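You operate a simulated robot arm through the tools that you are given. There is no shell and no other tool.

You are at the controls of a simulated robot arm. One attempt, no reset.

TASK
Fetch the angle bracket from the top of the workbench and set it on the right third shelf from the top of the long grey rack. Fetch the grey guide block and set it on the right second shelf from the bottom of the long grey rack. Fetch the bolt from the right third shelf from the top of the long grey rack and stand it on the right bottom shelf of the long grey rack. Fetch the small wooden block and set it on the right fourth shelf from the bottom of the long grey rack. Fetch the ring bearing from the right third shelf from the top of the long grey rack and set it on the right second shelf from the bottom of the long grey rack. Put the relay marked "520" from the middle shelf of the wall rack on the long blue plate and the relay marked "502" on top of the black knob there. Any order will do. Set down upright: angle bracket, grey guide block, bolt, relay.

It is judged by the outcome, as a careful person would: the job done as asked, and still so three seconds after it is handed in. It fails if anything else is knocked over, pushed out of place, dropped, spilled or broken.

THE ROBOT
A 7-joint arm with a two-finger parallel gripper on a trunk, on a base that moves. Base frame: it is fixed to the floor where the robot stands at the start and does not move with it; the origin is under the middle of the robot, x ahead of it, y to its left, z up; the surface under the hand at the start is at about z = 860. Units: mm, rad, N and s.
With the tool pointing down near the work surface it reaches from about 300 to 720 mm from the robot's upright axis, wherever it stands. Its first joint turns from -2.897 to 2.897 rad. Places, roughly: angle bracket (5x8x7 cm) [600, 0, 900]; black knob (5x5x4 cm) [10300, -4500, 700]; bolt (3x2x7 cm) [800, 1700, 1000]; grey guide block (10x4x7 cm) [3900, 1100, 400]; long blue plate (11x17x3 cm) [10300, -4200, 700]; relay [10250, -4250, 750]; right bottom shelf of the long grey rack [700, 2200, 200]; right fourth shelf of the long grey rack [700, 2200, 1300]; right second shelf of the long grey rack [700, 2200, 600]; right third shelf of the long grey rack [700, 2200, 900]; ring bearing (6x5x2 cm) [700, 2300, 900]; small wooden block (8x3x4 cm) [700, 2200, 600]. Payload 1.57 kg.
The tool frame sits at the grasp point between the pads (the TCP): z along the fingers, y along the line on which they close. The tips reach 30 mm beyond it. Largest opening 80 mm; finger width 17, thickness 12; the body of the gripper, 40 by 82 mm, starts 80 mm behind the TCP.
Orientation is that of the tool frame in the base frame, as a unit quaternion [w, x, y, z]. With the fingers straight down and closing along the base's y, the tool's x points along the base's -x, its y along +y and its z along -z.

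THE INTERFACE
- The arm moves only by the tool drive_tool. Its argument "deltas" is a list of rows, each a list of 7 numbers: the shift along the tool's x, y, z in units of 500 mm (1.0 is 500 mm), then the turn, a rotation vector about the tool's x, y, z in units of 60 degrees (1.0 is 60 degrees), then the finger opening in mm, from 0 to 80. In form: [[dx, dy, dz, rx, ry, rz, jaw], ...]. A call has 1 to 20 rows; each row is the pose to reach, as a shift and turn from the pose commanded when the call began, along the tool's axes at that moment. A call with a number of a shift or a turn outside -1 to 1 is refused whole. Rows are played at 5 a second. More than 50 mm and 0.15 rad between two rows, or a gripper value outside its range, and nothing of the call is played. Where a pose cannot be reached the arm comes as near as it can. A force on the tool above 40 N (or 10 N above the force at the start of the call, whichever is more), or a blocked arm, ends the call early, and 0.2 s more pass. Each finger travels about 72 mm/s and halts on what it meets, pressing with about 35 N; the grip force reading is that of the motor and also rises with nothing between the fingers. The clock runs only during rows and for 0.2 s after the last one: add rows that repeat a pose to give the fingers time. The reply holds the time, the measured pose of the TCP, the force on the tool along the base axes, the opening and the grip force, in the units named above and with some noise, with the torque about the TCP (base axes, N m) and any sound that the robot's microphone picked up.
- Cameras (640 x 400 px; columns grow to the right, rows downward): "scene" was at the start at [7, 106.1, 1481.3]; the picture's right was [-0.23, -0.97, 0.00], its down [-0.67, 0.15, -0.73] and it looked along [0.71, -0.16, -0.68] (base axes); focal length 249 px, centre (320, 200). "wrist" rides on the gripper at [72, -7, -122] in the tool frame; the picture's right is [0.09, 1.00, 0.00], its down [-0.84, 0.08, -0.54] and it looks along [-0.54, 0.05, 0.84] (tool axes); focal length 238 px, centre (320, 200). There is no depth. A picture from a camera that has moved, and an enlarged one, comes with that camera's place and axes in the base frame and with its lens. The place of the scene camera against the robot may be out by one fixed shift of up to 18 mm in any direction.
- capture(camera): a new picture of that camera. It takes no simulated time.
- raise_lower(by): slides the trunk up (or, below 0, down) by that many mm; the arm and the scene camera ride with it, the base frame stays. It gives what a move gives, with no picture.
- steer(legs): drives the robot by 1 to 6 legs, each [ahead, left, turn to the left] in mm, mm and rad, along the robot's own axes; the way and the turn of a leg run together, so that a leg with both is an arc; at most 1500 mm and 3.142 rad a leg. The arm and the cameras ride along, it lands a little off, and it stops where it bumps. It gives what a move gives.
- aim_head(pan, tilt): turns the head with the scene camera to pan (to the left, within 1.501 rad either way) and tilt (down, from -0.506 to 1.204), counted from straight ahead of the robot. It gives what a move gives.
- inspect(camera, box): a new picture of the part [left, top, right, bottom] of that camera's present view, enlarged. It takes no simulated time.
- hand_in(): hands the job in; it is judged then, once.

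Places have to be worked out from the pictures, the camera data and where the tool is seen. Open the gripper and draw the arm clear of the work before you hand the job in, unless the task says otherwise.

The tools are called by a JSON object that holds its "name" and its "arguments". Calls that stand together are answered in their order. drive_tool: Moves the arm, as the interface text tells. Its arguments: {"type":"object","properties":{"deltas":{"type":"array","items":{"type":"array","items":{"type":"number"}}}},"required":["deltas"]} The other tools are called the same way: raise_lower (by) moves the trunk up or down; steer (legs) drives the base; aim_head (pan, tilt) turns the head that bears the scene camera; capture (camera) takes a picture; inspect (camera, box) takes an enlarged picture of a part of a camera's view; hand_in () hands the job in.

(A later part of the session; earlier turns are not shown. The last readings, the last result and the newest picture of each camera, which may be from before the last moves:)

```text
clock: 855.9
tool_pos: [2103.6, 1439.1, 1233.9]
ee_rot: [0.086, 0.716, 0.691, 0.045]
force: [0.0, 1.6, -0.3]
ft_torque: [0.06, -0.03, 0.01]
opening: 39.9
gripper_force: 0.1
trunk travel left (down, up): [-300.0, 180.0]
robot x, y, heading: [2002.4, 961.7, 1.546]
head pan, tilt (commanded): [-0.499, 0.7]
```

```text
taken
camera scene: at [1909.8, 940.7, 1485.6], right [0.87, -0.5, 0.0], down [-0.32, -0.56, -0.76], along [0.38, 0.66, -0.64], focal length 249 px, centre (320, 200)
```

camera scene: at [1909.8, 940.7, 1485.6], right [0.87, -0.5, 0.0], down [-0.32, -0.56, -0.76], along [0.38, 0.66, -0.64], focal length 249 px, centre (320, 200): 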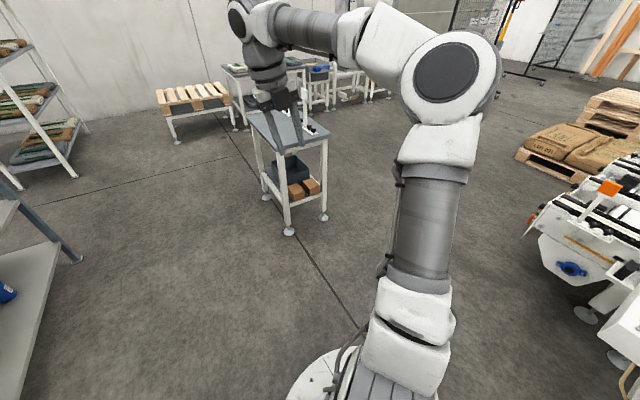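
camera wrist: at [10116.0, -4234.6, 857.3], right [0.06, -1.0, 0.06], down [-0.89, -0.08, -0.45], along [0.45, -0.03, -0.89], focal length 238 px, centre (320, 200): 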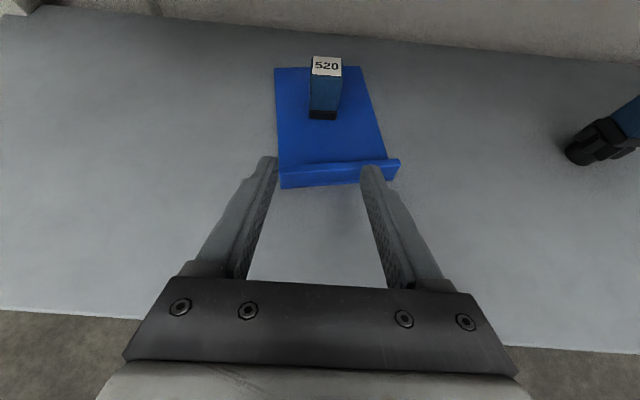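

Vertical again. I now roll positively all the way (toward +115° past un-flipped), watching where the elbow goes.

{"name": "drive_tool", "arguments": {"deltas": [[0, 0, 0, 0, 0, 0.14, 40], [0, 0, 0, 0, 0, 0.28, 40], [0, 0, 0, 0, 0, 0.42, 40], [0, 0, 0, 0, 0, 0.56, 40], [0, 0, 0, 0, 0, 0.7, 40], [0, 0, 0, 0, 0, 0.84, 40], [0, 0, 0, 0, 0, 0.98, 40]]}}

{"name": "drive_tool", "arguments": {"deltas": [[0, 0, 0, 0, 0, 0.14, 40], [0, 0, 0, 0, 0, 0.28, 40], [0, 0, 0, 0, 0, 0.42, 40], [0, 0, 0, 0, 0, 0.56, 40], [0, 0, 0, 0, 0, 0.7, 40], [0, 0, 0, 0, 0, 0.84, 40], [0, 0, 0, 0, 0, 0.98, 40]]}}

{"name": "drive_tool", "arguments": {"deltas": [[0, 0, 0, 0, 0, 0.14, 40], [0, 0, 0, 0, 0, 0.28, 40], [0, 0, 0, 0, 0, 0.42, 40], [0, 0, 0, 0, 0, 0.56, 40], [0, 0, 0, 0, 0, 0.7, 40], [0, 0, 0, 0, 0, 0.84, 40], [0, 0, 0, 0, 0, 0.98, 40]]}}

{"name": "drive_tool", "arguments": {"deltas": [[0, 0, 0, 0, 0, 0.14, 40], [0, 0, 0, 0, 0, 0.28, 40], [0, 0, 0, 0, 0, 0.42, 40], [0, 0, 0, 0, 0, 0.56, 40], [0, 0, 0, 0, 0, 0.7, 40], [0, 0, 0, 0, 0, 0.84, 40], [0, 0, 0, 0, 0, 0.98, 40]]}}

{"name": "drive_tool", "arguments": {"deltas": [[0, 0, 0, 0, 0, 0.14, 40], [0, 0, 0, 0, 0, 0.28, 40], [0, 0, 0, 0, 0, 0.42, 40], [0, 0, 0, 0, 0, 0.56, 40], [0, 0, 0, 0, 0, 0.7, 40], [0, 0, 0, 0, 0, 0.84, 40], [0, 0, 0, 0, 0, 0.98, 40]]}}

{"name": "capture", "arguments": {"camera": "scene"}}

```text
clock: 857.5
tool_pos: [2104.0, 1440.1, 1235.0]
ee_rot: [0.052, 0.964, 0.249, 0.082]
force: [-0.2, -0.5, -0.1]
ft_torque: [-0.02, 0.0, -0.01]
opening: 39.8
gripper_force: 0.0
trunk travel left (down, up): [-300.0, 180.0]
robot x, y, heading: [2002.1, 964.0, 1.546]
head pan, tilt (commanded): [-0.499, 0.7]
```

```text
clock: 859.1
tool_pos: [2104.7, 1439.2, 1233.8]
ee_rot: [0.005, 0.962, -0.255, 0.097]
force: [0.0, -1.1, 0.5]
ft_torque: [0.0, 0.0, 0.0]
opening: 40.1
gripper_force: 0.0
trunk travel left (down, up): [-300.0, 180.0]
robot x, y, heading: [2001.7, 959.2, 1.545]
head pan, tilt (commanded): [-0.499, 0.7]
```

```text
clock: 860.7
tool_pos: [2104.7, 1440.1, 1234.0]
ee_rot: [-0.043, 0.713, -0.695, 0.087]
force: [0.2, 0.5, 0.5]
ft_torque: [0.0, -0.01, 0.01]
opening: 40.0
gripper_force: 0.0
trunk travel left (down, up): [-300.0, 180.0]
robot x, y, heading: [2002.9, 958.1, 1.549]
head pan, tilt (commanded): [-0.499, 0.7]
```

```text
clock: 862.3
tool_pos: [2104.2, 1439.4, 1234.4]
ee_rot: [0.08, -0.279, 0.955, -0.055]
force: [0.8, -0.2, 0.8]
ft_torque: [-0.01, 0.0, 0.01]
opening: 40.0
gripper_force: 0.1
trunk travel left (down, up): [-300.0, 180.0]
robot x, y, heading: [2004.2, 954.7, 1.547]
head pan, tilt (commanded): [-0.499, 0.7]
```

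```text
clock: 863.9
tool_pos: [2103.1, 1440.5, 1234.3]
ee_rot: [0.097, 0.226, 0.969, -0.008]
force: [0.0, -0.6, -0.3]
ft_torque: [0.01, -0.01, -0.02]
opening: 40.0
gripper_force: 0.0
trunk travel left (down, up): [-300.0, 180.0]
robot x, y, heading: [1998.8, 961.2, 1.544]
head pan, tilt (commanded): [-0.499, 0.7]
```

```text
taken
camera scene: at [1909.9, 940.7, 1485.7], right [0.87, -0.5, 0.0], down [-0.32, -0.56, -0.76], along [0.38, 0.66, -0.64], focal length 249 px, centre (320, 200)
```

scene: 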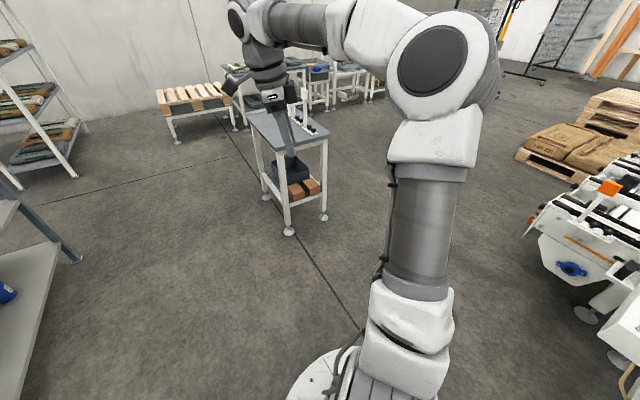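

No limit yet. I continue rolling positively to push the last joint onto its stop and force the elbow over.

{"name": "drive_tool", "arguments": {"deltas": [[0, 0, 0, 0, 0, 0.14, 40], [0, 0, 0, 0, 0, 0.28, 40], [0, 0, 0, 0, 0, 0.42, 40], [0, 0, 0, 0, 0, 0.56, 40], [0, 0, 0, 0, 0, 0.7, 40], [0, 0, 0, 0, 0, 0.84, 40], [0, 0, 0, 0, 0, 0.98, 40]]}}

{"name": "capture", "arguments": {"camera": "scene"}}

```text
clock: 865.5
tool_pos: [2125.4, 1429.2, 1241.8]
ee_rot: [0.084, 0.668, 0.739, 0.039]
force: [1.1, -0.5, 0.4]
ft_torque: [-0.01, -0.03, -0.03]
opening: 39.9
gripper_force: 0.0
out of reach, approached as far as the arm can: row 7
trunk travel left (down, up): [-300.0, 180.0]
robot x, y, heading: [2001.6, 957.7, 1.543]
head pan, tilt (commanded): [-0.499, 0.7]
```

```text
taken
camera scene: at [1910.6, 940.2, 1485.7], right [0.86, -0.5, 0.0], down [-0.32, -0.56, -0.76], along [0.38, 0.66, -0.64], focal length 249 px, centre (320, 200)
```

scene: 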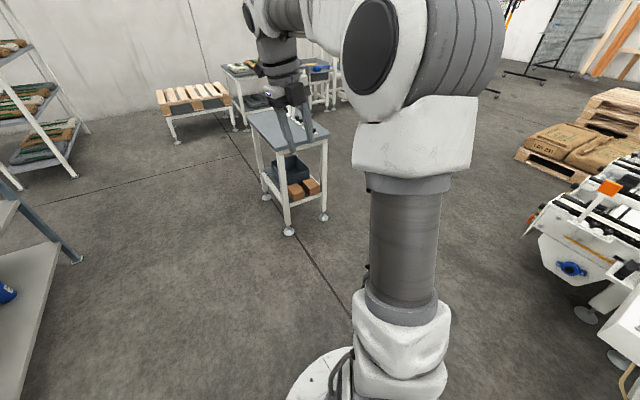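

The elbow has swung up into the arm's plane, and the tool is again in the camera-up orientation but with the last joint at its other stop. I level the tool and centre it, then test the low reach.

{"name": "drive_tool", "arguments": {"deltas": [[0.007, -0.075, -0.013, 0.054, 0.023, 0, 40], [0.015, -0.15, -0.027, 0.108, 0.046, 0, 40], [0.022, -0.226, -0.04, 0.1627, 0.0689, 0, 40]]}}

{"name": "raise_lower", "arguments": {"by": -300}}

{"name": "capture", "arguments": {"camera": "scene"}}

```text
clock: 866.3
tool_pos: [2023.2, 1353.1, 1238.9]
ee_rot: [0.004, 0.675, 0.737, 0.001]
force: [-0.3, -0.1, -0.5]
ft_torque: [-0.04, 0.01, -0.01]
opening: 40.0
gripper_force: 0.2
out of reach, approached as far as the arm can: row 1, 2, 3
trunk travel left (down, up): [-300.0, 180.0]
robot x, y, heading: [2003.4, 956.7, 1.545]
head pan, tilt (commanded): [-0.499, 0.7]
```

```text
clock: 869.3
tool_pos: [2024.9, 1354.1, 939.5]
ee_rot: [0.004, 0.674, 0.739, 0.002]
force: [0.0, -0.7, 1.7]
ft_torque: [0.01, -0.04, 0.01]
opening: 40.2
gripper_force: 0.0
trunk travel left (down, up): [0.0, 480.0]
robot x, y, heading: [2000.7, 957.9, 1.545]
head pan, tilt (commanded): [-0.499, 0.7]
```

```text
taken
camera scene: at [1909.9, 940.7, 1185.7], right [0.87, -0.5, 0.0], down [-0.32, -0.56, -0.76], along [0.38, 0.66, -0.64], focal length 249 px, centre (320, 200)
```

scene: 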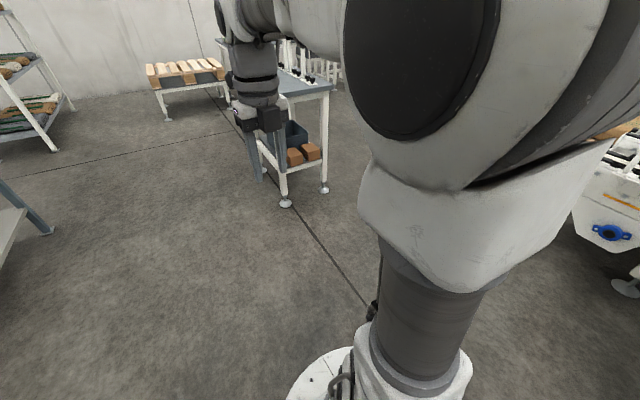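

The elbow is now slightly on the left, close to the camera mast. I move the hand outward and down, which draws the elbow forward away from the mast, and check.

{"name": "drive_tool", "arguments": {"deltas": [[0.02, 0, 0.06, 0, 0, -0.03, 40], [0.04, 0, 0.14, 0, 0, -0.06, 40], [0.06, 0, 0.22, 0, 0, -0.09, 40], [0.08, 0, 0.3, 0, 0, -0.12, 40], [0.1, 0, 0.38, 0, 0, -0.15, 40], [0.12, 0, 0.46, 0, 0, -0.18, 40], [0.14, 0, 0.54, 0, 0, -0.2, 40]]}}

{"name": "capture", "arguments": {"camera": "scene"}}

```text
clock: 870.9
tool_pos: [2046.1, 1415.3, 693.4]
ee_rot: [-0.006, 0.587, 0.81, -0.005]
force: [-0.2, -0.2, 0.0]
ft_torque: [0.02, -0.01, -0.02]
opening: 39.8
gripper_force: 0.0
out of reach, approached as far as the arm can: row 4, 5, 6, 7
trunk travel left (down, up): [0.0, 480.0]
robot x, y, heading: [2005.8, 961.9, 1.547]
head pan, tilt (commanded): [-0.499, 0.7]
```

```text
taken
camera scene: at [1909.8, 940.4, 1185.7], right [0.87, -0.5, 0.0], down [-0.32, -0.56, -0.77], along [0.38, 0.66, -0.64], focal length 249 px, centre (320, 200)
```

scene: 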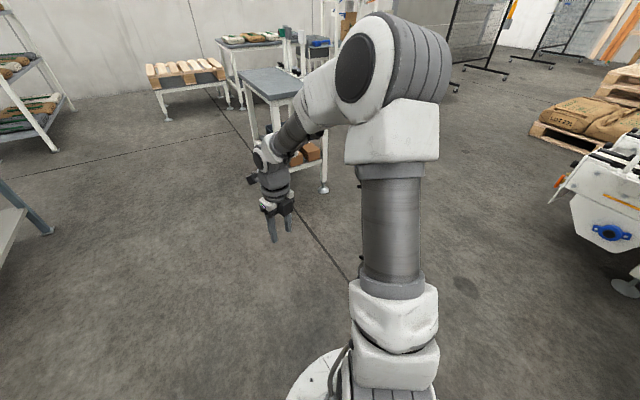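

Now the arm is in a proper elbow-up, in-plane posture. I descend and see how low it goes.

{"name": "drive_tool", "arguments": {"deltas": [[0, 0, 0.09, 0, 0, 0, 40], [0, 0, 0.18, 0, 0, 0, 40], [0, 0, 0.27, 0, 0, 0, 40], [0, 0, 0.36, 0, 0, 0, 40], [0, 0, 0.45, 0, 0, 0, 40], [0, 0, 0.54, 0, 0, 0, 40], [0, 0, 0.63, 0, 0, 0, 40], [0, 0, 0.72, 0, 0, 0, 40], [0, 0, 0.8, 0, 0, 0, 40], [0, 0, 0.86, 0, 0, 0, 40]]}}

{"name": "capture", "arguments": {"camera": "scene"}}

```text
clock: 873.1
tool_pos: [2137.7, 1508.7, 361.9]
ee_rot: [-0.018, 0.574, 0.818, -0.037]
force: [0.0, 0.8, -0.2]
ft_torque: [-0.01, 0.02, -0.03]
opening: 39.9
gripper_force: 0.2
out of reach, approached as far as the arm can: row 1, 2, 3, 4, 5, 6, 7, 8, 9, 10
trunk travel left (down, up): [0.0, 480.0]
robot x, y, heading: [2001.2, 960.1, 1.539]
head pan, tilt (commanded): [-0.499, 0.7]
```

```text
taken
camera scene: at [1909.9, 940.7, 1185.6], right [0.87, -0.5, 0.0], down [-0.32, -0.56, -0.76], along [0.38, 0.66, -0.64], focal length 249 px, centre (320, 200)
```

scene: 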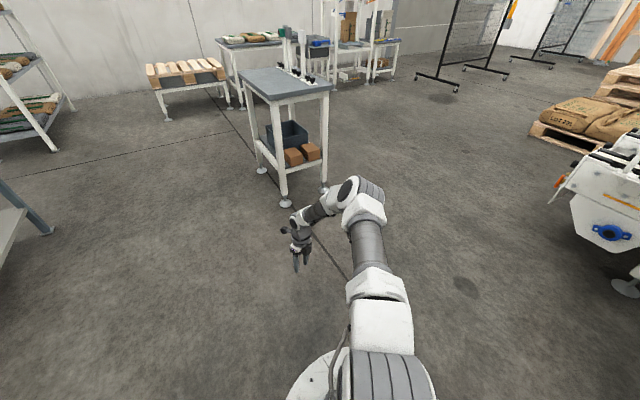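

Again stopped near the same boundary, with the elbow drifting right as it went down. With the last joint on its stop, rolling positively should pull the elbow back in-plane; I roll +25° here while asking for lower.

{"name": "drive_tool", "arguments": {"deltas": [[0, 0, 0, 0, 0, 0.1, 40], [0, 0, 0.02, 0, 0, 0.2, 40], [0, 0, 0.04, 0, 0, 0.3, 40], [0, 0, 0.06, 0, 0, 0.4, 40], [0, 0, 0.08, 0, 0, 0.5, 40], [0, 0, 0.1, 0, 0, 0.6, 40]]}}

{"name": "capture", "arguments": {"camera": "scene"}}

```text
clock: 874.5
tool_pos: [2196.4, 1575.8, 432.2]
ee_rot: [-0.016, 0.686, 0.726, -0.04]
force: [-0.2, 0.4, -0.2]
ft_torque: [0.01, 0.01, -0.01]
opening: 39.9
gripper_force: 0.1
out of reach, approached as far as the arm can: row 1, 2, 3, 4, 5, 6
trunk travel left (down, up): [0.0, 480.0]
robot x, y, heading: [1998.5, 960.8, 1.546]
head pan, tilt (commanded): [-0.499, 0.7]
```

```text
taken
camera scene: at [1909.9, 940.7, 1185.7], right [0.87, -0.5, 0.0], down [-0.32, -0.56, -0.76], along [0.38, 0.66, -0.64], focal length 249 px, centre (320, 200)
```

scene: 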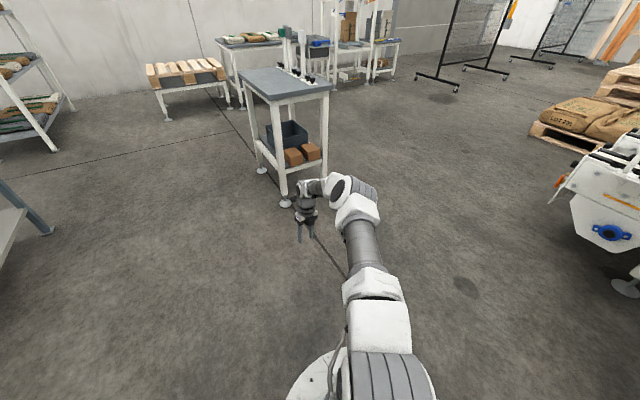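

The solver trades position away when two joints sit on stops. I go back up, re-establish the in-plane elbow, then free the last joint slightly and descend quickly before the posture drifts.

{"name": "drive_tool", "arguments": {"deltas": [[-0.039, -0.044, -0.066, 0, 0, 0, 40], [-0.078, -0.089, -0.132, 0, 0, 0, 40], [-0.117, -0.133, -0.198, 0, 0, 0, 40], [-0.156, -0.178, -0.264, 0, 0, 0, 40], [-0.196, -0.222, -0.33, 0, 0, 0, 40], [-0.235, -0.267, -0.396, 0, 0, 0, 40], [-0.274, -0.311, -0.462, 0, 0, 0, 40], [-0.313, -0.356, -0.528, 0, 0, 0, 40], [-0.352, -0.4, -0.594, 0, 0, 0, 40]]}}

{"name": "capture", "arguments": {"camera": "scene"}}

```text
clock: 876.5
tool_pos: [2053.7, 1380.3, 762.2]
ee_rot: [-0.022, 0.681, 0.731, -0.044]
force: [0.0, 0.7, -0.3]
ft_torque: [-0.03, 0.01, 0.0]
opening: 39.9
gripper_force: 0.1
out of reach, approached as far as the arm can: row 1, 2, 3, 4, 5, 6, 7, 8, 9
trunk travel left (down, up): [0.0, 480.0]
robot x, y, heading: [2002.6, 960.1, 1.543]
head pan, tilt (commanded): [-0.499, 0.7]
```

```text
taken
camera scene: at [1910.0, 940.8, 1185.6], right [0.87, -0.5, 0.0], down [-0.32, -0.56, -0.76], along [0.38, 0.66, -0.64], focal length 249 px, centre (320, 200)
```

scene: 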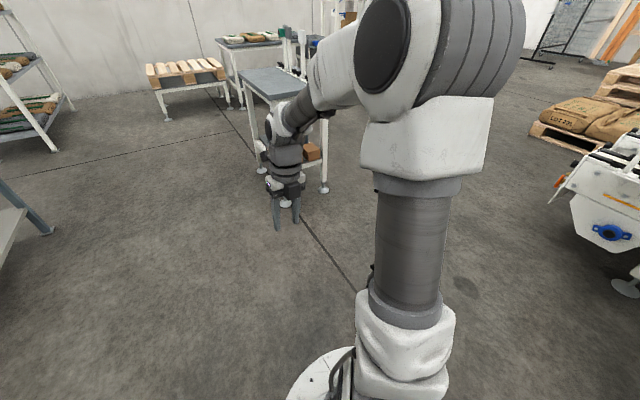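

The elbow is up again. In one quick move I roll back 30° (freeing the last joint), level the tool and descend toward z≈0.26.

{"name": "drive_tool", "arguments": {"deltas": [[0.004, 0.004, 0.083, -0.03, 0.009, -0.1, 40], [0.009, 0.007, 0.166, -0.06, 0.018, -0.2, 40], [0.013, 0.011, 0.25, -0.0897, 0.0264, -0.3, 40], [0.017, 0.015, 0.333, -0.0897, 0.0264, -0.4, 40], [0.021, 0.019, 0.416, -0.0897, 0.0264, -0.5, 40], [0.026, 0.022, 0.499, -0.0897, 0.0264, -0.5, 40], [0.03, 0.026, 0.582, -0.0897, 0.0264, -0.5, 40], [0.034, 0.03, 0.665, -0.0897, 0.0264, -0.5, 40], [0.039, 0.034, 0.749, -0.0897, 0.0264, -0.5, 40], [0.043, 0.037, 0.832, -0.0897, 0.0264, -0.5, 40], [0.047, 0.041, 0.915, -0.0897, 0.0264, -0.5, 40], [0.0516, 0.0446, 0.998, -0.0897, 0.0264, -0.5, 40]]}}

{"name": "capture", "arguments": {"camera": "scene"}}

```text
clock: 879.1
tool_pos: [2107.9, 1468.1, 337.5]
ee_rot: [-0.018, 0.461, 0.887, -0.023]
force: [-0.6, 0.1, -0.4]
ft_torque: [-0.02, 0.0, -0.03]
opening: 39.9
gripper_force: 0.1
out of reach, approached as far as the arm can: row 2, 3, 4, 5, 6, 7, 8, 9, 10, 11, 12
trunk travel left (down, up): [0.0, 480.0]
robot x, y, heading: [2003.9, 960.4, 1.544]
head pan, tilt (commanded): [-0.499, 0.7]
```

```text
taken
camera scene: at [1909.9, 940.6, 1185.6], right [0.87, -0.5, 0.0], down [-0.32, -0.56, -0.76], along [0.38, 0.66, -0.64], focal length 249 px, centre (320, 200)
```

scene: 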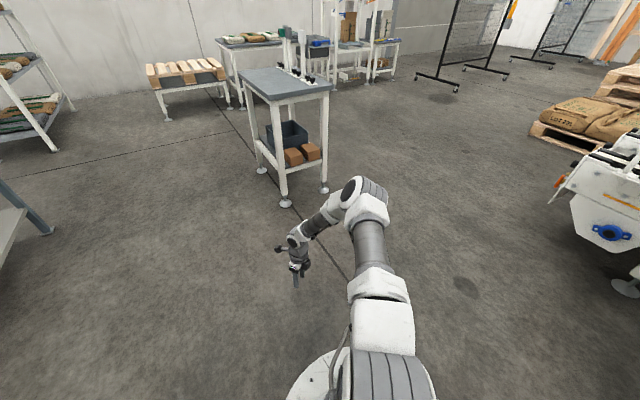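

The in-plane posture stops at the same boundary, so this lower limit is real: with the trunk at the bottom the fingertips cannot go below z≈0.29, while the standing bolt's top would be at ≈0.282. The only remaining way is a short, carefully vertical release just above the shelf. I'll restore a normal wrist state first: raise and roll back to the un-flipped orientation.

{"name": "drive_tool", "arguments": {"deltas": [[0, 0, -0.09, 0, 0, 0, 40], [0, 0, -0.18, 0, 0, -0.05, 40], [0, 0, -0.27, 0, 0, -0.15, 40], [0, 0, -0.36, 0, 0, -0.25, 40], [0, 0, -0.45, 0, 0, -0.35, 40], [0, 0, -0.54, 0, 0, -0.45, 40]]}}

{"name": "drive_tool", "arguments": {"deltas": [[0, 0, 0, 0, 0, -0.14, 40], [0, 0, 0, 0, 0, -0.28, 40], [0, 0, 0, 0, 0, -0.42, 40], [0, 0, 0, 0, 0, -0.56, 40], [0, 0, 0, 0, 0, -0.7, 40], [0, 0, 0, 0, 0, -0.84, 40], [0, 0, 0, 0, 0, -0.97, 40]]}}

{"name": "drive_tool", "arguments": {"deltas": [[0, 0, 0, 0, 0, -0.14, 40], [0, 0, 0, 0, 0, -0.28, 40], [0, 0, 0, 0, 0, -0.42, 40], [0, 0, 0, 0, 0, -0.56, 40], [0, 0, 0, 0, 0, -0.7, 40], [0, 0, 0, 0, 0, -0.84, 40], [0, 0, 0, 0, 0, -0.97, 40]]}}

{"name": "capture", "arguments": {"camera": "scene"}}

```text
clock: 880.5
tool_pos: [2123.0, 1474.1, 612.1]
ee_rot: [-0.023, 0.242, 0.97, -0.018]
force: [-0.1, 0.0, 0.0]
ft_torque: [0.03, -0.02, 0.02]
opening: 40.0
gripper_force: 0.0
trunk travel left (down, up): [0.0, 480.0]
robot x, y, heading: [2005.1, 958.6, 1.542]
head pan, tilt (commanded): [-0.499, 0.7]
```

```text
clock: 882.1
tool_pos: [2121.2, 1476.0, 609.5]
ee_rot: [-0.029, -0.26, 0.965, -0.005]
force: [-0.8, 0.3, 0.4]
ft_torque: [-0.03, 0.02, 0.0]
opening: 39.9
gripper_force: 0.0
trunk travel left (down, up): [0.0, 480.0]
robot x, y, heading: [2003.6, 960.7, 1.542]
head pan, tilt (commanded): [-0.499, 0.7]
```

```text
clock: 883.7
tool_pos: [2120.7, 1475.1, 608.5]
ee_rot: [-0.027, -0.697, 0.716, 0.01]
force: [0.4, 0.0, -0.8]
ft_torque: [0.0, 0.01, -0.03]
opening: 39.7
gripper_force: 0.1
trunk travel left (down, up): [0.0, 480.0]
robot x, y, heading: [2001.8, 956.4, 1.545]
head pan, tilt (commanded): [-0.499, 0.7]
```

```text
taken
camera scene: at [1909.9, 940.7, 1185.7], right [0.87, -0.5, 0.0], down [-0.32, -0.56, -0.76], along [0.38, 0.66, -0.64], focal length 249 px, centre (320, 200)
```

scene: 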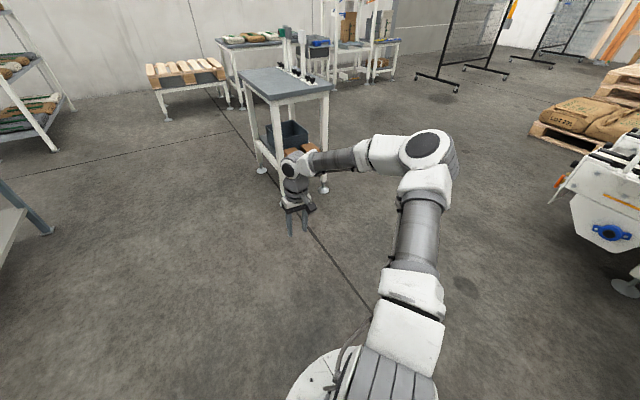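

Wrist is back to neutral. I return to the bolt on the second shelf: turn to face the rack and line up.

{"name": "steer", "arguments": {"legs": [[0, 0, 1.597], [0, -905, 0]]}}

{"name": "aim_head", "arguments": {"pan": 0.0, "tilt": 0.6}}

{"name": "capture", "arguments": {"camera": "scene"}}

{"name": "capture", "arguments": {"camera": "wrist"}}

```text
clock: 896.0
tool_pos: [1517.8, 1989.0, 608.7]
ee_rot: [0.026, 0.999, -0.022, 0.011]
force: [-0.2, 0.3, -1.1]
ft_torque: [-0.01, 0.01, -0.01]
opening: 39.9
gripper_force: 0.1
trunk travel left (down, up): [0.0, 480.0]
robot x, y, heading: [2035.6, 1865.3, 3.102]
head pan, tilt (commanded): [-0.499, 0.7]
```

```text
clock: 896.9
tool_pos: [1518.0, 1989.2, 609.5]
ee_rot: [0.027, 0.999, -0.021, 0.013]
force: [-0.5, 0.9, -0.1]
ft_torque: [0.02, -0.03, -0.01]
opening: 40.1
gripper_force: 0.0
trunk travel left (down, up): [0.0, 480.0]
robot x, y, heading: [2033.0, 1868.9, 3.098]
head pan, tilt (commanded): [0.0, 0.6]
```

```text
taken
camera scene: at [2024.5, 1710.8, 1194.3], right [0.04, 1.0, 0.0], down [0.56, -0.02, -0.82], along [-0.82, 0.03, -0.57], focal length 249 px, centre (320, 200)
```

scene: 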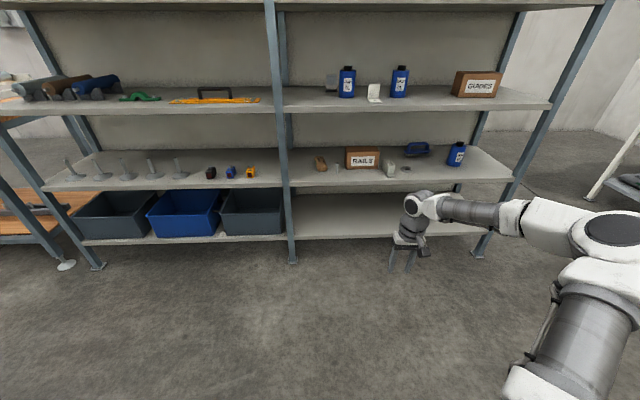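

```text
taken
camera wrist: at [1586.2, 1998.3, 732.6], right [0.05, -1.0, 0.05], down [-0.85, -0.01, 0.52], along [-0.52, -0.07, -0.85], focal length 238 px, centre (320, 200)
```

wrist: 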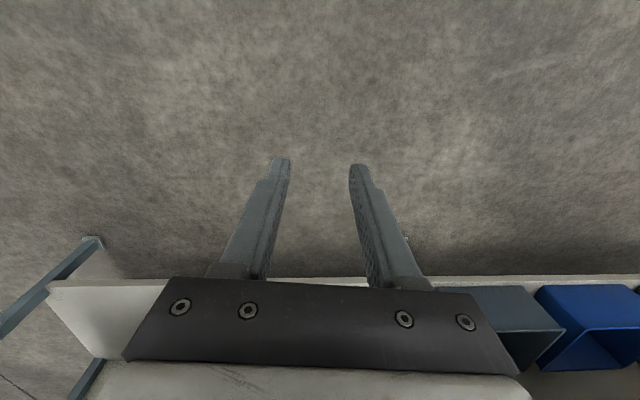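

I bring the hand to the robot's centreline with a 30° tilt above shelf level, ready for a head grip of the bolt.

{"name": "drive_tool", "arguments": {"deltas": [[-0.042, 0.046, -0.045, 0.0067, -0.0876, -0.0088, 40], [-0.083, 0.092, -0.091, 0.0134, -0.1753, -0.0176, 40], [-0.125, 0.138, -0.136, 0.02, -0.2629, -0.0265, 40], [-0.167, 0.183, -0.181, 0.0267, -0.3505, -0.0353, 40], [-0.208, 0.229, -0.227, 0.0334, -0.4382, -0.0441, 40], [-0.25, 0.275, -0.272, 0.0401, -0.5258, -0.0529, 40]]}}

{"name": "steer", "arguments": {"legs": [[0, 0, 0.04], [380, 0, 0]]}}

{"name": "capture", "arguments": {"camera": "wrist"}}

{"name": "capture", "arguments": {"camera": "scene"}}

```text
clock: 898.3
tool_pos: [1381.2, 1863.8, 751.7]
ee_rot: [-0.001, 0.965, 0.0, -0.261]
force: [0.1, -0.8, -0.4]
ft_torque: [0.01, 0.0, 0.0]
opening: 39.7
gripper_force: 0.1
trunk travel left (down, up): [0.0, 480.0]
robot x, y, heading: [2033.8, 1862.2, 3.105]
head pan, tilt (commanded): [0.0, 0.6]
```

```text
clock: 901.8
tool_pos: [999.1, 1834.0, 751.0]
ee_rot: [0.004, 0.965, 0.02, -0.261]
force: [0.1, -0.5, 1.4]
ft_torque: [0.02, -0.03, 0.02]
opening: 39.8
gripper_force: 0.0
trunk travel left (down, up): [0.0, 480.0]
robot x, y, heading: [1647.8, 1862.4, -3.137]
head pan, tilt (commanded): [0.0, 0.6]
```

```text
taken
camera wrist: at [1122.1, 1844.9, 820.5], right [0.12, -0.99, -0.05], down [-0.45, -0.1, 0.89], along [-0.89, -0.09, -0.46], focal length 238 px, centre (320, 200)
```

wrist: 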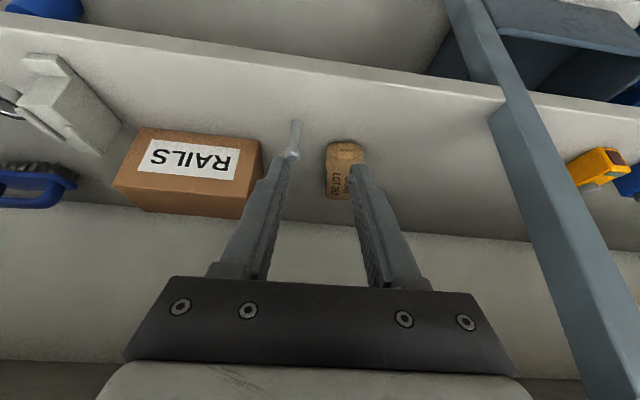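

```text
taken
camera scene: at [1646.2, 1709.4, 1194.3], right [0.0, 1.0, 0.0], down [0.56, 0.0, -0.83], along [-0.83, 0.0, -0.56], focal length 249 px, centre (320, 200)
```

scene: 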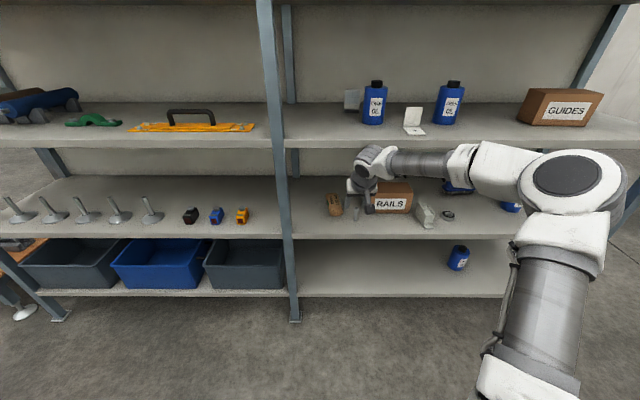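

I zoom on the bolt to locate it from this view.

{"name": "inspect", "arguments": {"camera": "wrist", "box": [256, 100, 352, 180]}}

```text
5.00 times, centred on (304, 140) of wrist
camera zoom: at [1122.1, 1844.9, 820.5], right [0.12, -0.99, -0.05], down [-0.45, -0.1, 0.89], along [-0.89, -0.09, -0.46], focal length 1192 px, centre (400, 500)
```

zoom: 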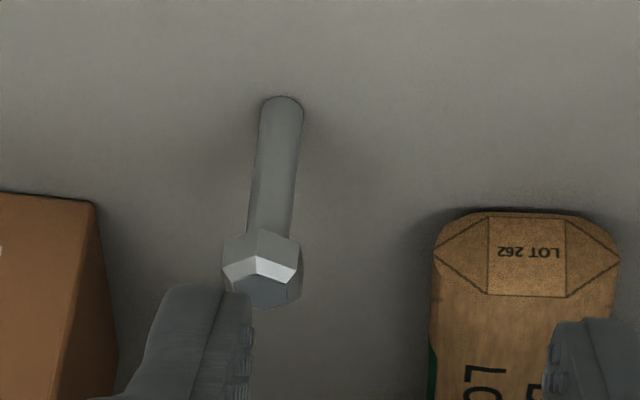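

Bolt axis ≈(878.5, 1860), head flats facing ±y as needed. I position the fingertips above the head.

{"name": "drive_tool", "arguments": {"deltas": [[-0.02, -0.063, -0.01, 0, 0, 0, 40], [-0.045, -0.063, 0.06, 0, 0, 0, 40], [-0.08, -0.063, 0.14, 0, 0, 0, 40], [-0.1127, -0.063, 0.2199, 0, 0, 0, 40], [-0.1127, -0.063, 0.2199, 0, 0, 0, 40]]}}

{"name": "capture", "arguments": {"camera": "wrist"}}

{"name": "inspect", "arguments": {"camera": "wrist", "box": [256, 90, 384, 190]}}

```text
clock: 903.0
tool_pos: [893.4, 1861.1, 684.9]
ee_rot: [0.005, 0.965, 0.021, -0.261]
force: [0.6, -0.1, -0.7]
ft_torque: [0.0, -0.01, -0.01]
opening: 40.3
gripper_force: 0.1
trunk travel left (down, up): [0.0, 480.0]
robot x, y, heading: [1647.9, 1865.7, -3.141]
head pan, tilt (commanded): [0.0, 0.6]
```

```text
taken
camera wrist: at [1017.2, 1871.1, 753.9], right [0.12, -0.99, -0.05], down [-0.45, -0.1, 0.89], along [-0.89, -0.09, -0.46], focal length 238 px, centre (320, 200)
```

wrist: 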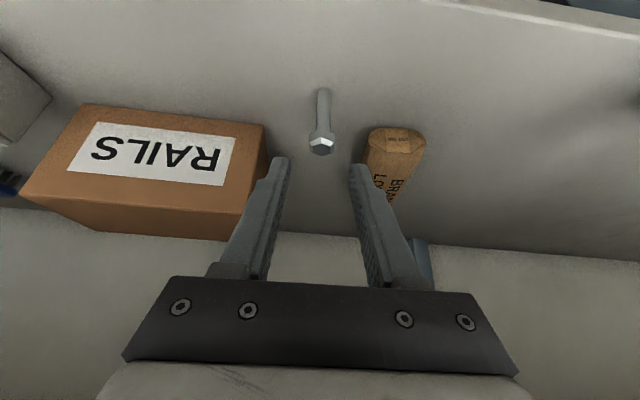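

```text
4.00 times, centred on (320, 140) of wrist
camera zoom: at [1017.2, 1871.1, 753.9], right [0.12, -0.99, -0.05], down [-0.45, -0.1, 0.89], along [-0.89, -0.09, -0.46], focal length 953 px, centre (320, 440)
```

zoom: 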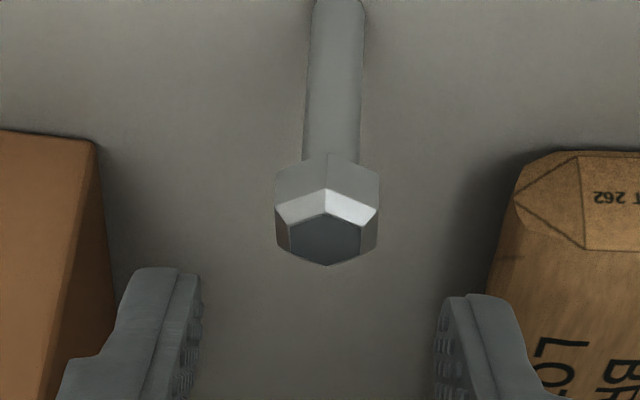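

Well centred over the head. I descend 23.5 mm so the tips overlap the head by ~6.5 mm, and check.

{"name": "drive_tool", "arguments": {"deltas": [[0.012, 0, 0.0205, 0, 0, 0, 40], [0.0238, 0, 0.0407, 0, 0, 0, 40], [0.0238, 0, 0.0407, 0, 0, 0, 40]]}}

{"name": "inspect", "arguments": {"camera": "wrist", "box": [256, 100, 384, 200]}}

```text
clock: 903.8
tool_pos: [895.3, 1861.1, 660.8]
ee_rot: [0.005, 0.965, 0.022, -0.26]
force: [-1.2, -0.6, -0.2]
ft_torque: [0.01, 0.03, -0.04]
opening: 39.8
gripper_force: 0.2
trunk travel left (down, up): [0.0, 480.0]
robot x, y, heading: [1646.9, 1865.5, -3.138]
head pan, tilt (commanded): [0.0, 0.6]
```

```text
4.00 times, centred on (320, 150) of wrist
camera zoom: at [1018.2, 1871.6, 729.5], right [0.12, -0.99, -0.05], down [-0.45, -0.1, 0.89], along [-0.89, -0.09, -0.46], focal length 953 px, centre (320, 400)
```

zoom: 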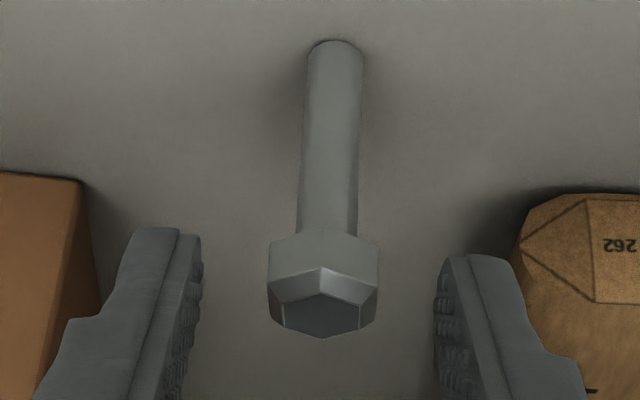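

The head sits between the tips. I close gently on the head.

{"name": "drive_tool", "arguments": {"deltas": [[0, 0, 0, 0, 0, 0, 30], [0, 0, 0, 0, 0, 0, 23], [0, 0, 0, 0, 0, 0, 19], [0, 0, 0, 0, 0, 0, 16], [0, 0, 0, 0, 0, 0, 12], [0, 0, 0, 0, 0, 0, 8]]}}

{"name": "inspect", "arguments": {"camera": "wrist", "box": [256, 100, 384, 200]}}

```text
clock: 905.2
tool_pos: [895.5, 1860.1, 659.5]
ee_rot: [0.005, 0.965, 0.022, -0.261]
force: [0.5, -0.6, 0.2]
ft_torque: [-0.01, 0.0, 0.02]
opening: 18.2
gripper_force: 33.1
trunk travel left (down, up): [0.0, 480.0]
robot x, y, heading: [1642.4, 1865.5, -3.138]
head pan, tilt (commanded): [0.0, 0.6]
```

```text
4.00 times, centred on (320, 150) of wrist
camera zoom: at [1018.2, 1871.6, 729.7], right [0.12, -0.99, -0.05], down [-0.45, -0.1, 0.89], along [-0.89, -0.09, -0.46], focal length 953 px, centre (320, 400)
```

zoom: 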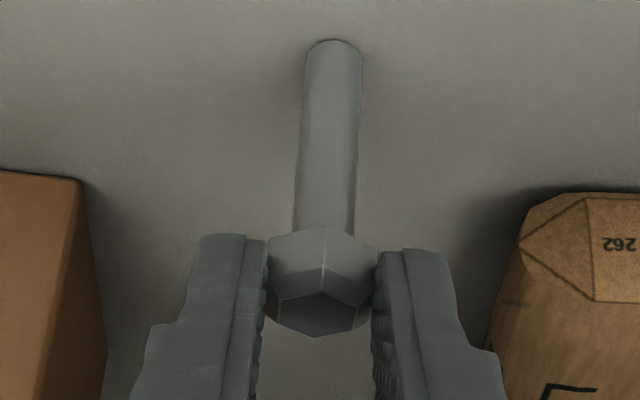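

The head is gripped at 18.2 mm. Since a soft release matters, I test how the grip force follows the command near this width.

{"name": "drive_tool", "arguments": {"deltas": [[0, 0, 0, 0, 0, 0, 16.5], [0, 0, 0, 0, 0, 0, 16.5]]}}

{"name": "drive_tool", "arguments": {"deltas": [[0, 0, 0, 0, 0, 0, 17.6], [0, 0, 0, 0, 0, 0, 17.6]]}}

```text
clock: 905.8
tool_pos: [896.0, 1861.2, 660.1]
ee_rot: [0.005, 0.965, 0.021, -0.261]
force: [0.3, -1.0, 1.1]
ft_torque: [-0.05, -0.02, -0.03]
opening: 18.1
gripper_force: 33.5
trunk travel left (down, up): [0.0, 480.0]
robot x, y, heading: [1645.1, 1866.6, -3.141]
head pan, tilt (commanded): [0.0, 0.6]
```

```text
clock: 906.4
tool_pos: [895.7, 1862.0, 661.2]
ee_rot: [0.005, 0.965, 0.021, -0.26]
force: [0.1, 0.6, 0.3]
ft_torque: [0.03, 0.02, -0.01]
opening: 18.8
gripper_force: 15.7
trunk travel left (down, up): [0.0, 480.0]
robot x, y, heading: [1647.3, 1862.7, -3.139]
head pan, tilt (commanded): [0.0, 0.6]
```

Grip force follows the command closely near contact, so I can release gently. Rehearsal on this (reachable) shelf: lift 21 mm, then release by a tiny opening and see if the bolt stays upright.

{"name": "drive_tool", "arguments": {"deltas": [[0, 0, 0, 0, 0, 0, 12], [0, 0, 0, 0, 0, 0, 12], [-0.007, 0, -0.012, 0, 0, 0, 12], [-0.014, 0, -0.024, 0, 0, 0, 12], [-0.0212, 0, -0.0363, 0, 0, 0, 12], [-0.0212, 0, -0.0363, 0, 0, 0, 12], [-0.0212, 0, -0.0363, 0, 0, 0, 12]]}}

{"name": "inspect", "arguments": {"camera": "wrist", "box": [256, 70, 384, 200]}}

{"name": "inspect", "arguments": {"camera": "scene", "box": [310, 130, 430, 240]}}

```text
clock: 908.0
tool_pos: [893.5, 1863.1, 681.7]
ee_rot: [0.005, 0.965, 0.021, -0.261]
force: [-0.4, 0.1, -1.1]
ft_torque: [-0.03, -0.03, -0.03]
opening: 17.9
gripper_force: 32.5
trunk travel left (down, up): [0.0, 480.0]
robot x, y, heading: [1649.1, 1862.6, -3.138]
head pan, tilt (commanded): [0.0, 0.6]
```

```text
3.08 times, centred on (320, 135) of wrist
camera zoom: at [1016.9, 1872.5, 751.3], right [0.12, -0.99, -0.05], down [-0.45, -0.1, 0.89], along [-0.89, -0.09, -0.46], focal length 733 px, centre (320, 400)
```

zoom: 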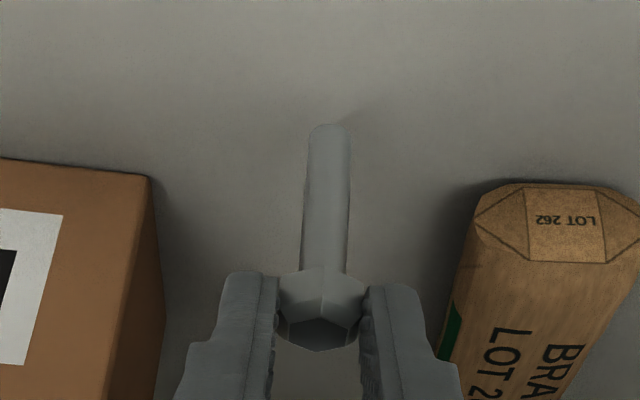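

```text
3.64 times, centred on (370, 185) of scene
camera zoom: at [1646.1, 1709.4, 1194.3], right [0.0, 1.0, 0.0], down [0.56, 0.0, -0.83], along [-0.83, 0.0, -0.56], focal length 905 px, centre (138, 254)
```

zoom: 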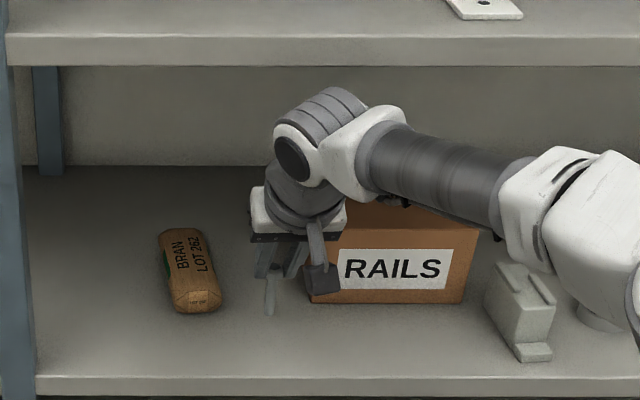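

Bolt hangs vertically, 21 mm above the shelf. I release in tiny steps.

{"name": "drive_tool", "arguments": {"deltas": [[0, 0, 0, 0, 0, 0, 17.0], [0, 0, 0, 0, 0, 0, 17.8], [0, 0, 0, 0, 0, 0, 18.6], [0, 0, 0, 0, 0, 0, 20], [0, 0, 0, 0, 0, 0, 24], [0, 0, 0, 0, 0, 0, 32], [0, 0, 0, 0, 0, 0, 40]]}}

{"name": "inspect", "arguments": {"camera": "wrist", "box": [224, 60, 416, 200]}}

{"name": "inspect", "arguments": {"camera": "scene", "box": [310, 130, 430, 240]}}

```text
clock: 909.6
tool_pos: [893.6, 1863.0, 681.9]
ee_rot: [0.005, 0.965, 0.021, -0.261]
force: [-0.7, 1.0, 0.5]
ft_torque: [-0.01, -0.02, -0.01]
opening: 40.0
gripper_force: 0.1
trunk travel left (down, up): [0.0, 480.0]
robot x, y, heading: [1644.5, 1867.3, -3.136]
head pan, tilt (commanded): [0.0, 0.6]
```

```text
2.86 times, centred on (320, 130) of wrist
camera zoom: at [1016.9, 1872.4, 751.3], right [0.12, -0.99, -0.05], down [-0.45, -0.1, 0.89], along [-0.89, -0.09, -0.46], focal length 681 px, centre (320, 400)
```

zoom: 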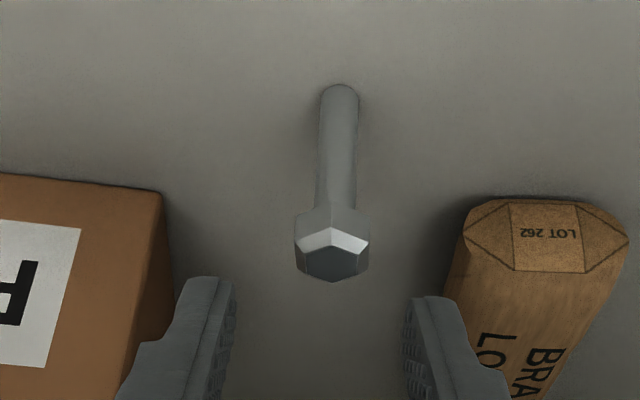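

```text
3.64 times, centred on (370, 185) of scene
camera zoom: at [1646.2, 1709.4, 1194.3], right [0.0, 1.0, 0.0], down [0.56, 0.0, -0.83], along [-0.83, 0.0, -0.56], focal length 905 px, centre (138, 254)
```

zoom: 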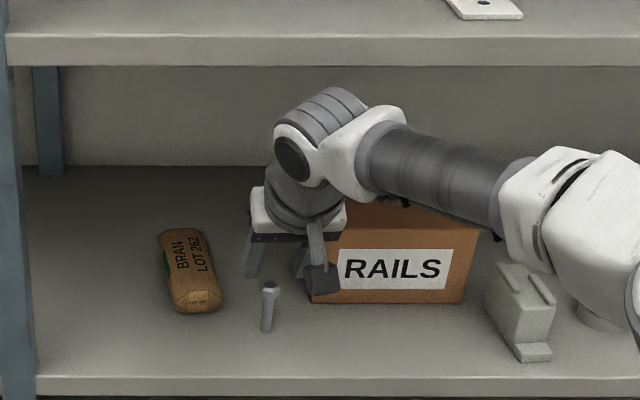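

Excellent — it dropped 21 mm and still stands upright. So a gentle release works here. I regrip the head, and move the bolt to the shelf's front edge (x≈0.935) so it can be regripped with a steeper hand.

{"name": "drive_tool", "arguments": {"deltas": [[0.0106, 0.001, 0.0182, 0, 0, 0, 40], [0.0212, 0.002, 0.0363, 0, 0, 0, 40], [0.0212, 0.002, 0.0363, 0, 0, 0, 40]]}}

{"name": "inspect", "arguments": {"camera": "wrist", "box": [256, 100, 384, 200]}}

```text
clock: 910.4
tool_pos: [895.5, 1861.2, 660.7]
ee_rot: [0.005, 0.965, 0.021, -0.26]
force: [-0.1, 0.2, -0.1]
ft_torque: [-0.02, -0.02, -0.02]
opening: 40.2
gripper_force: 0.1
trunk travel left (down, up): [0.0, 480.0]
robot x, y, heading: [1646.5, 1864.3, -3.137]
head pan, tilt (commanded): [0.0, 0.6]
```

```text
4.00 times, centred on (320, 150) of wrist
camera zoom: at [1017.2, 1871.0, 730.1], right [0.12, -0.99, -0.05], down [-0.45, -0.1, 0.89], along [-0.89, -0.09, -0.46], focal length 953 px, centre (320, 400)
```

zoom: 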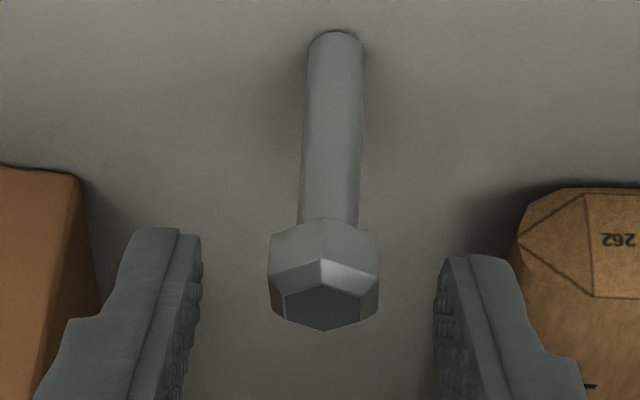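

Aligned. I close, lift 6 mm, carry 57 mm toward the front, lower and release.

{"name": "drive_tool", "arguments": {"deltas": [[0, 0, 0, 0, 0, 0, 30], [0, 0, 0, 0, 0, 0, 23], [0, 0, 0, 0, 0, 0, 19], [0, 0, 0, 0, 0, 0, 16], [0, 0, 0, 0, 0, 0, 12], [0, 0, 0, 0, 0, 0, 12], [-0.006, 0, -0.0104, 0, 0, 0, 12], [0.027, 0.0015, -0.0295, 0, 0, 0, 12], [0.06, 0.003, -0.0487, 0, 0, 0, 12], [0.0924, 0.0046, -0.0678, 0, 0, 0, 12], [0.0924, 0.0046, -0.0678, 0, 0, 0, 12], [0.0974, 0.0046, -0.0592, 0, 0, 0, 12], [0.0974, 0.0046, -0.0592, 0, 0, 0, 12]]}}

{"name": "inspect", "arguments": {"camera": "wrist", "box": [256, 70, 384, 200]}}

```text
clock: 913.2
tool_pos: [951.0, 1861.4, 662.1]
ee_rot: [0.004, 0.965, 0.021, -0.26]
force: [0.7, -0.5, -0.7]
ft_torque: [0.01, -0.02, 0.0]
opening: 18.0
gripper_force: 32.9
trunk travel left (down, up): [0.0, 480.0]
robot x, y, heading: [1646.1, 1863.9, -3.138]
head pan, tilt (commanded): [0.0, 0.6]
```

```text
3.08 times, centred on (320, 135) of wrist
camera zoom: at [1073.7, 1870.6, 731.1], right [0.12, -0.99, -0.05], down [-0.45, -0.1, 0.89], along [-0.89, -0.09, -0.46], focal length 733 px, centre (320, 400)
```

zoom: 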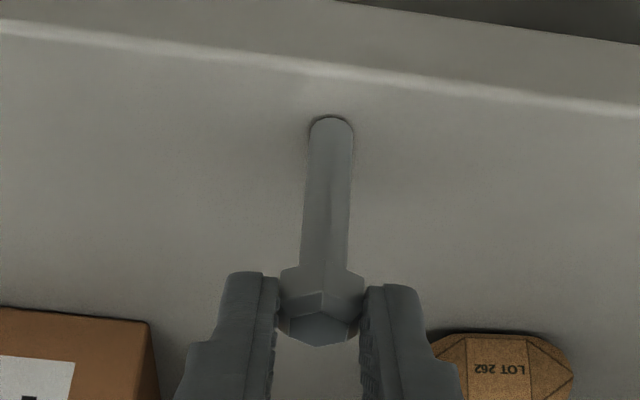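

The bolt is at x≈0.936, ~1 mm above the shelf. I release gently.

{"name": "drive_tool", "arguments": {"deltas": [[0.0005, 0, 0.0009, 0, 0, 0, 17], [0.0005, 0, 0.0009, 0, 0, 0, 17.8], [0.0005, 0, 0.0009, 0, 0, 0, 18.6], [0.0005, 0, 0.0009, 0, 0, 0, 20], [0.0005, 0, 0.0009, 0, 0, 0, 26], [0.0005, 0, 0.0009, 0, 0, 0, 36], [0.0005, 0, 0.0009, 0, 0, 0, 40]]}}

{"name": "drive_tool", "arguments": {"deltas": [[-0.025, 0, -0.043, 0, 0, 0, 40], [-0.05, 0, -0.086, 0, 0, 0, 40], [-0.075, 0, -0.129, 0, 0, 0, 40]]}}

{"name": "capture", "arguments": {"camera": "wrist"}}

{"name": "inspect", "arguments": {"camera": "scene", "box": [310, 130, 430, 240]}}

```text
clock: 914.8
tool_pos: [950.1, 1859.8, 661.0]
ee_rot: [0.005, 0.965, 0.021, -0.26]
force: [0.6, -0.2, -1.0]
ft_torque: [0.01, -0.02, 0.02]
opening: 40.3
gripper_force: 0.1
trunk travel left (down, up): [0.0, 480.0]
robot x, y, heading: [1645.4, 1864.7, -3.142]
head pan, tilt (commanded): [0.0, 0.6]
```

```text
clock: 915.6
tool_pos: [952.4, 1862.9, 737.2]
ee_rot: [0.004, 0.966, 0.02, -0.259]
force: [0.8, -0.3, -0.1]
ft_torque: [-0.01, 0.0, -0.06]
opening: 40.2
gripper_force: 0.1
trunk travel left (down, up): [0.0, 480.0]
robot x, y, heading: [1650.3, 1865.6, -3.139]
head pan, tilt (commanded): [0.0, 0.6]
```

```text
taken
camera wrist: at [1074.1, 1871.6, 806.9], right [0.12, -0.99, -0.05], down [-0.45, -0.1, 0.89], along [-0.89, -0.09, -0.46], focal length 238 px, centre (320, 200)
```

wrist: 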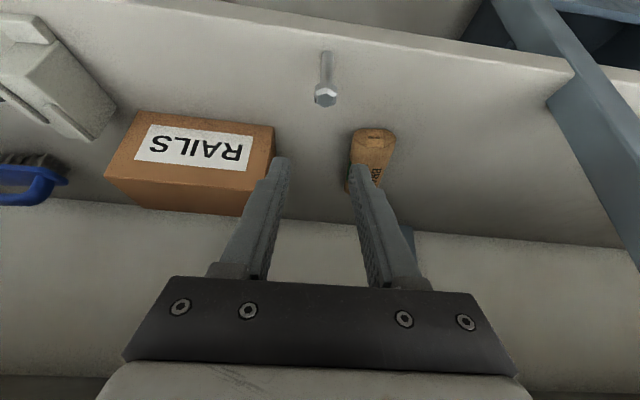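

```text
3.64 times, centred on (370, 185) of scene
camera zoom: at [1646.1, 1709.4, 1194.2], right [0.0, 1.0, 0.0], down [0.57, 0.0, -0.82], along [-0.82, 0.0, -0.57], focal length 905 px, centre (138, 254)
```

zoom: 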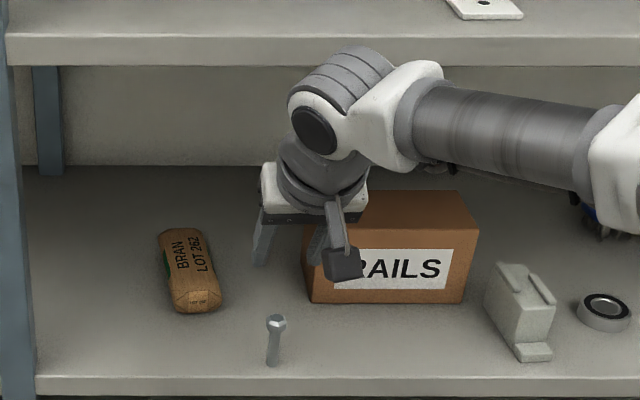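

The bolt stands at the front edge. I now steepen the hand to 15° tilt and align above the head; first a precise look.

{"name": "drive_tool", "arguments": {"deltas": [[0, 0, 0, 0, 0.083, 0, 40], [0, 0, 0, 0, 0.167, 0, 40], [0, 0, 0, 0, 0.25, 0, 40], [0, 0, 0, 0, 0.25, 0, 40]]}}

{"name": "capture", "arguments": {"camera": "wrist"}}

{"name": "inspect", "arguments": {"camera": "wrist", "box": [272, 60, 368, 140]}}

```text
clock: 916.6
tool_pos: [951.1, 1861.2, 737.7]
ee_rot: [0.003, 0.991, 0.022, -0.131]
force: [-1.0, 0.2, -0.1]
ft_torque: [0.0, -0.02, -0.02]
opening: 39.7
gripper_force: 0.2
trunk travel left (down, up): [0.0, 480.0]
robot x, y, heading: [1648.4, 1863.6, -3.139]
head pan, tilt (commanded): [0.0, 0.6]
```

```text
taken
camera wrist: at [1051.7, 1869.5, 835.8], right [0.13, -0.99, -0.02], down [-0.66, -0.11, 0.74], along [-0.74, -0.08, -0.67], focal length 238 px, centre (320, 200)
```

wrist: 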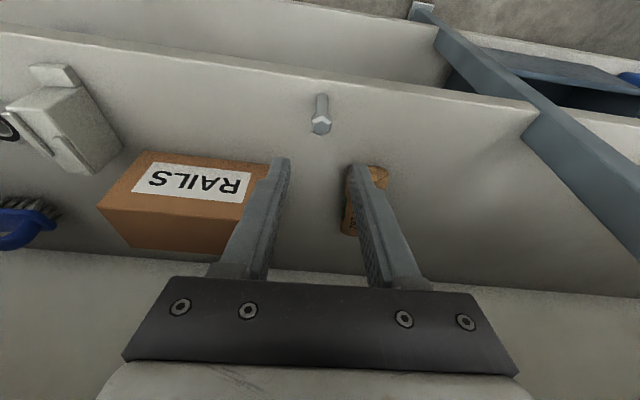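

```text
5.00 times, centred on (320, 100) of wrist
camera zoom: at [1051.7, 1869.5, 835.8], right [0.13, -0.99, -0.02], down [-0.66, -0.11, 0.74], along [-0.74, -0.08, -0.67], focal length 1192 px, centre (320, 700)
```

zoom: 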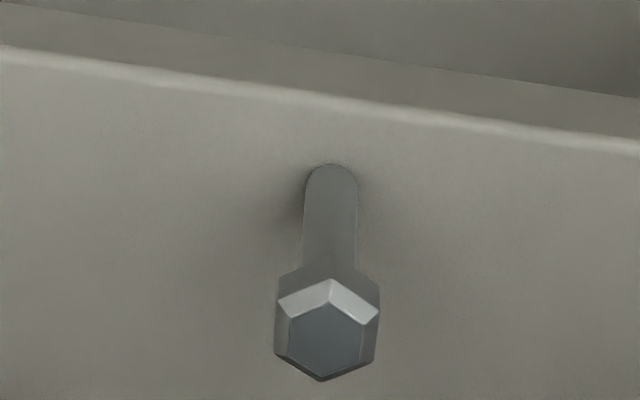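

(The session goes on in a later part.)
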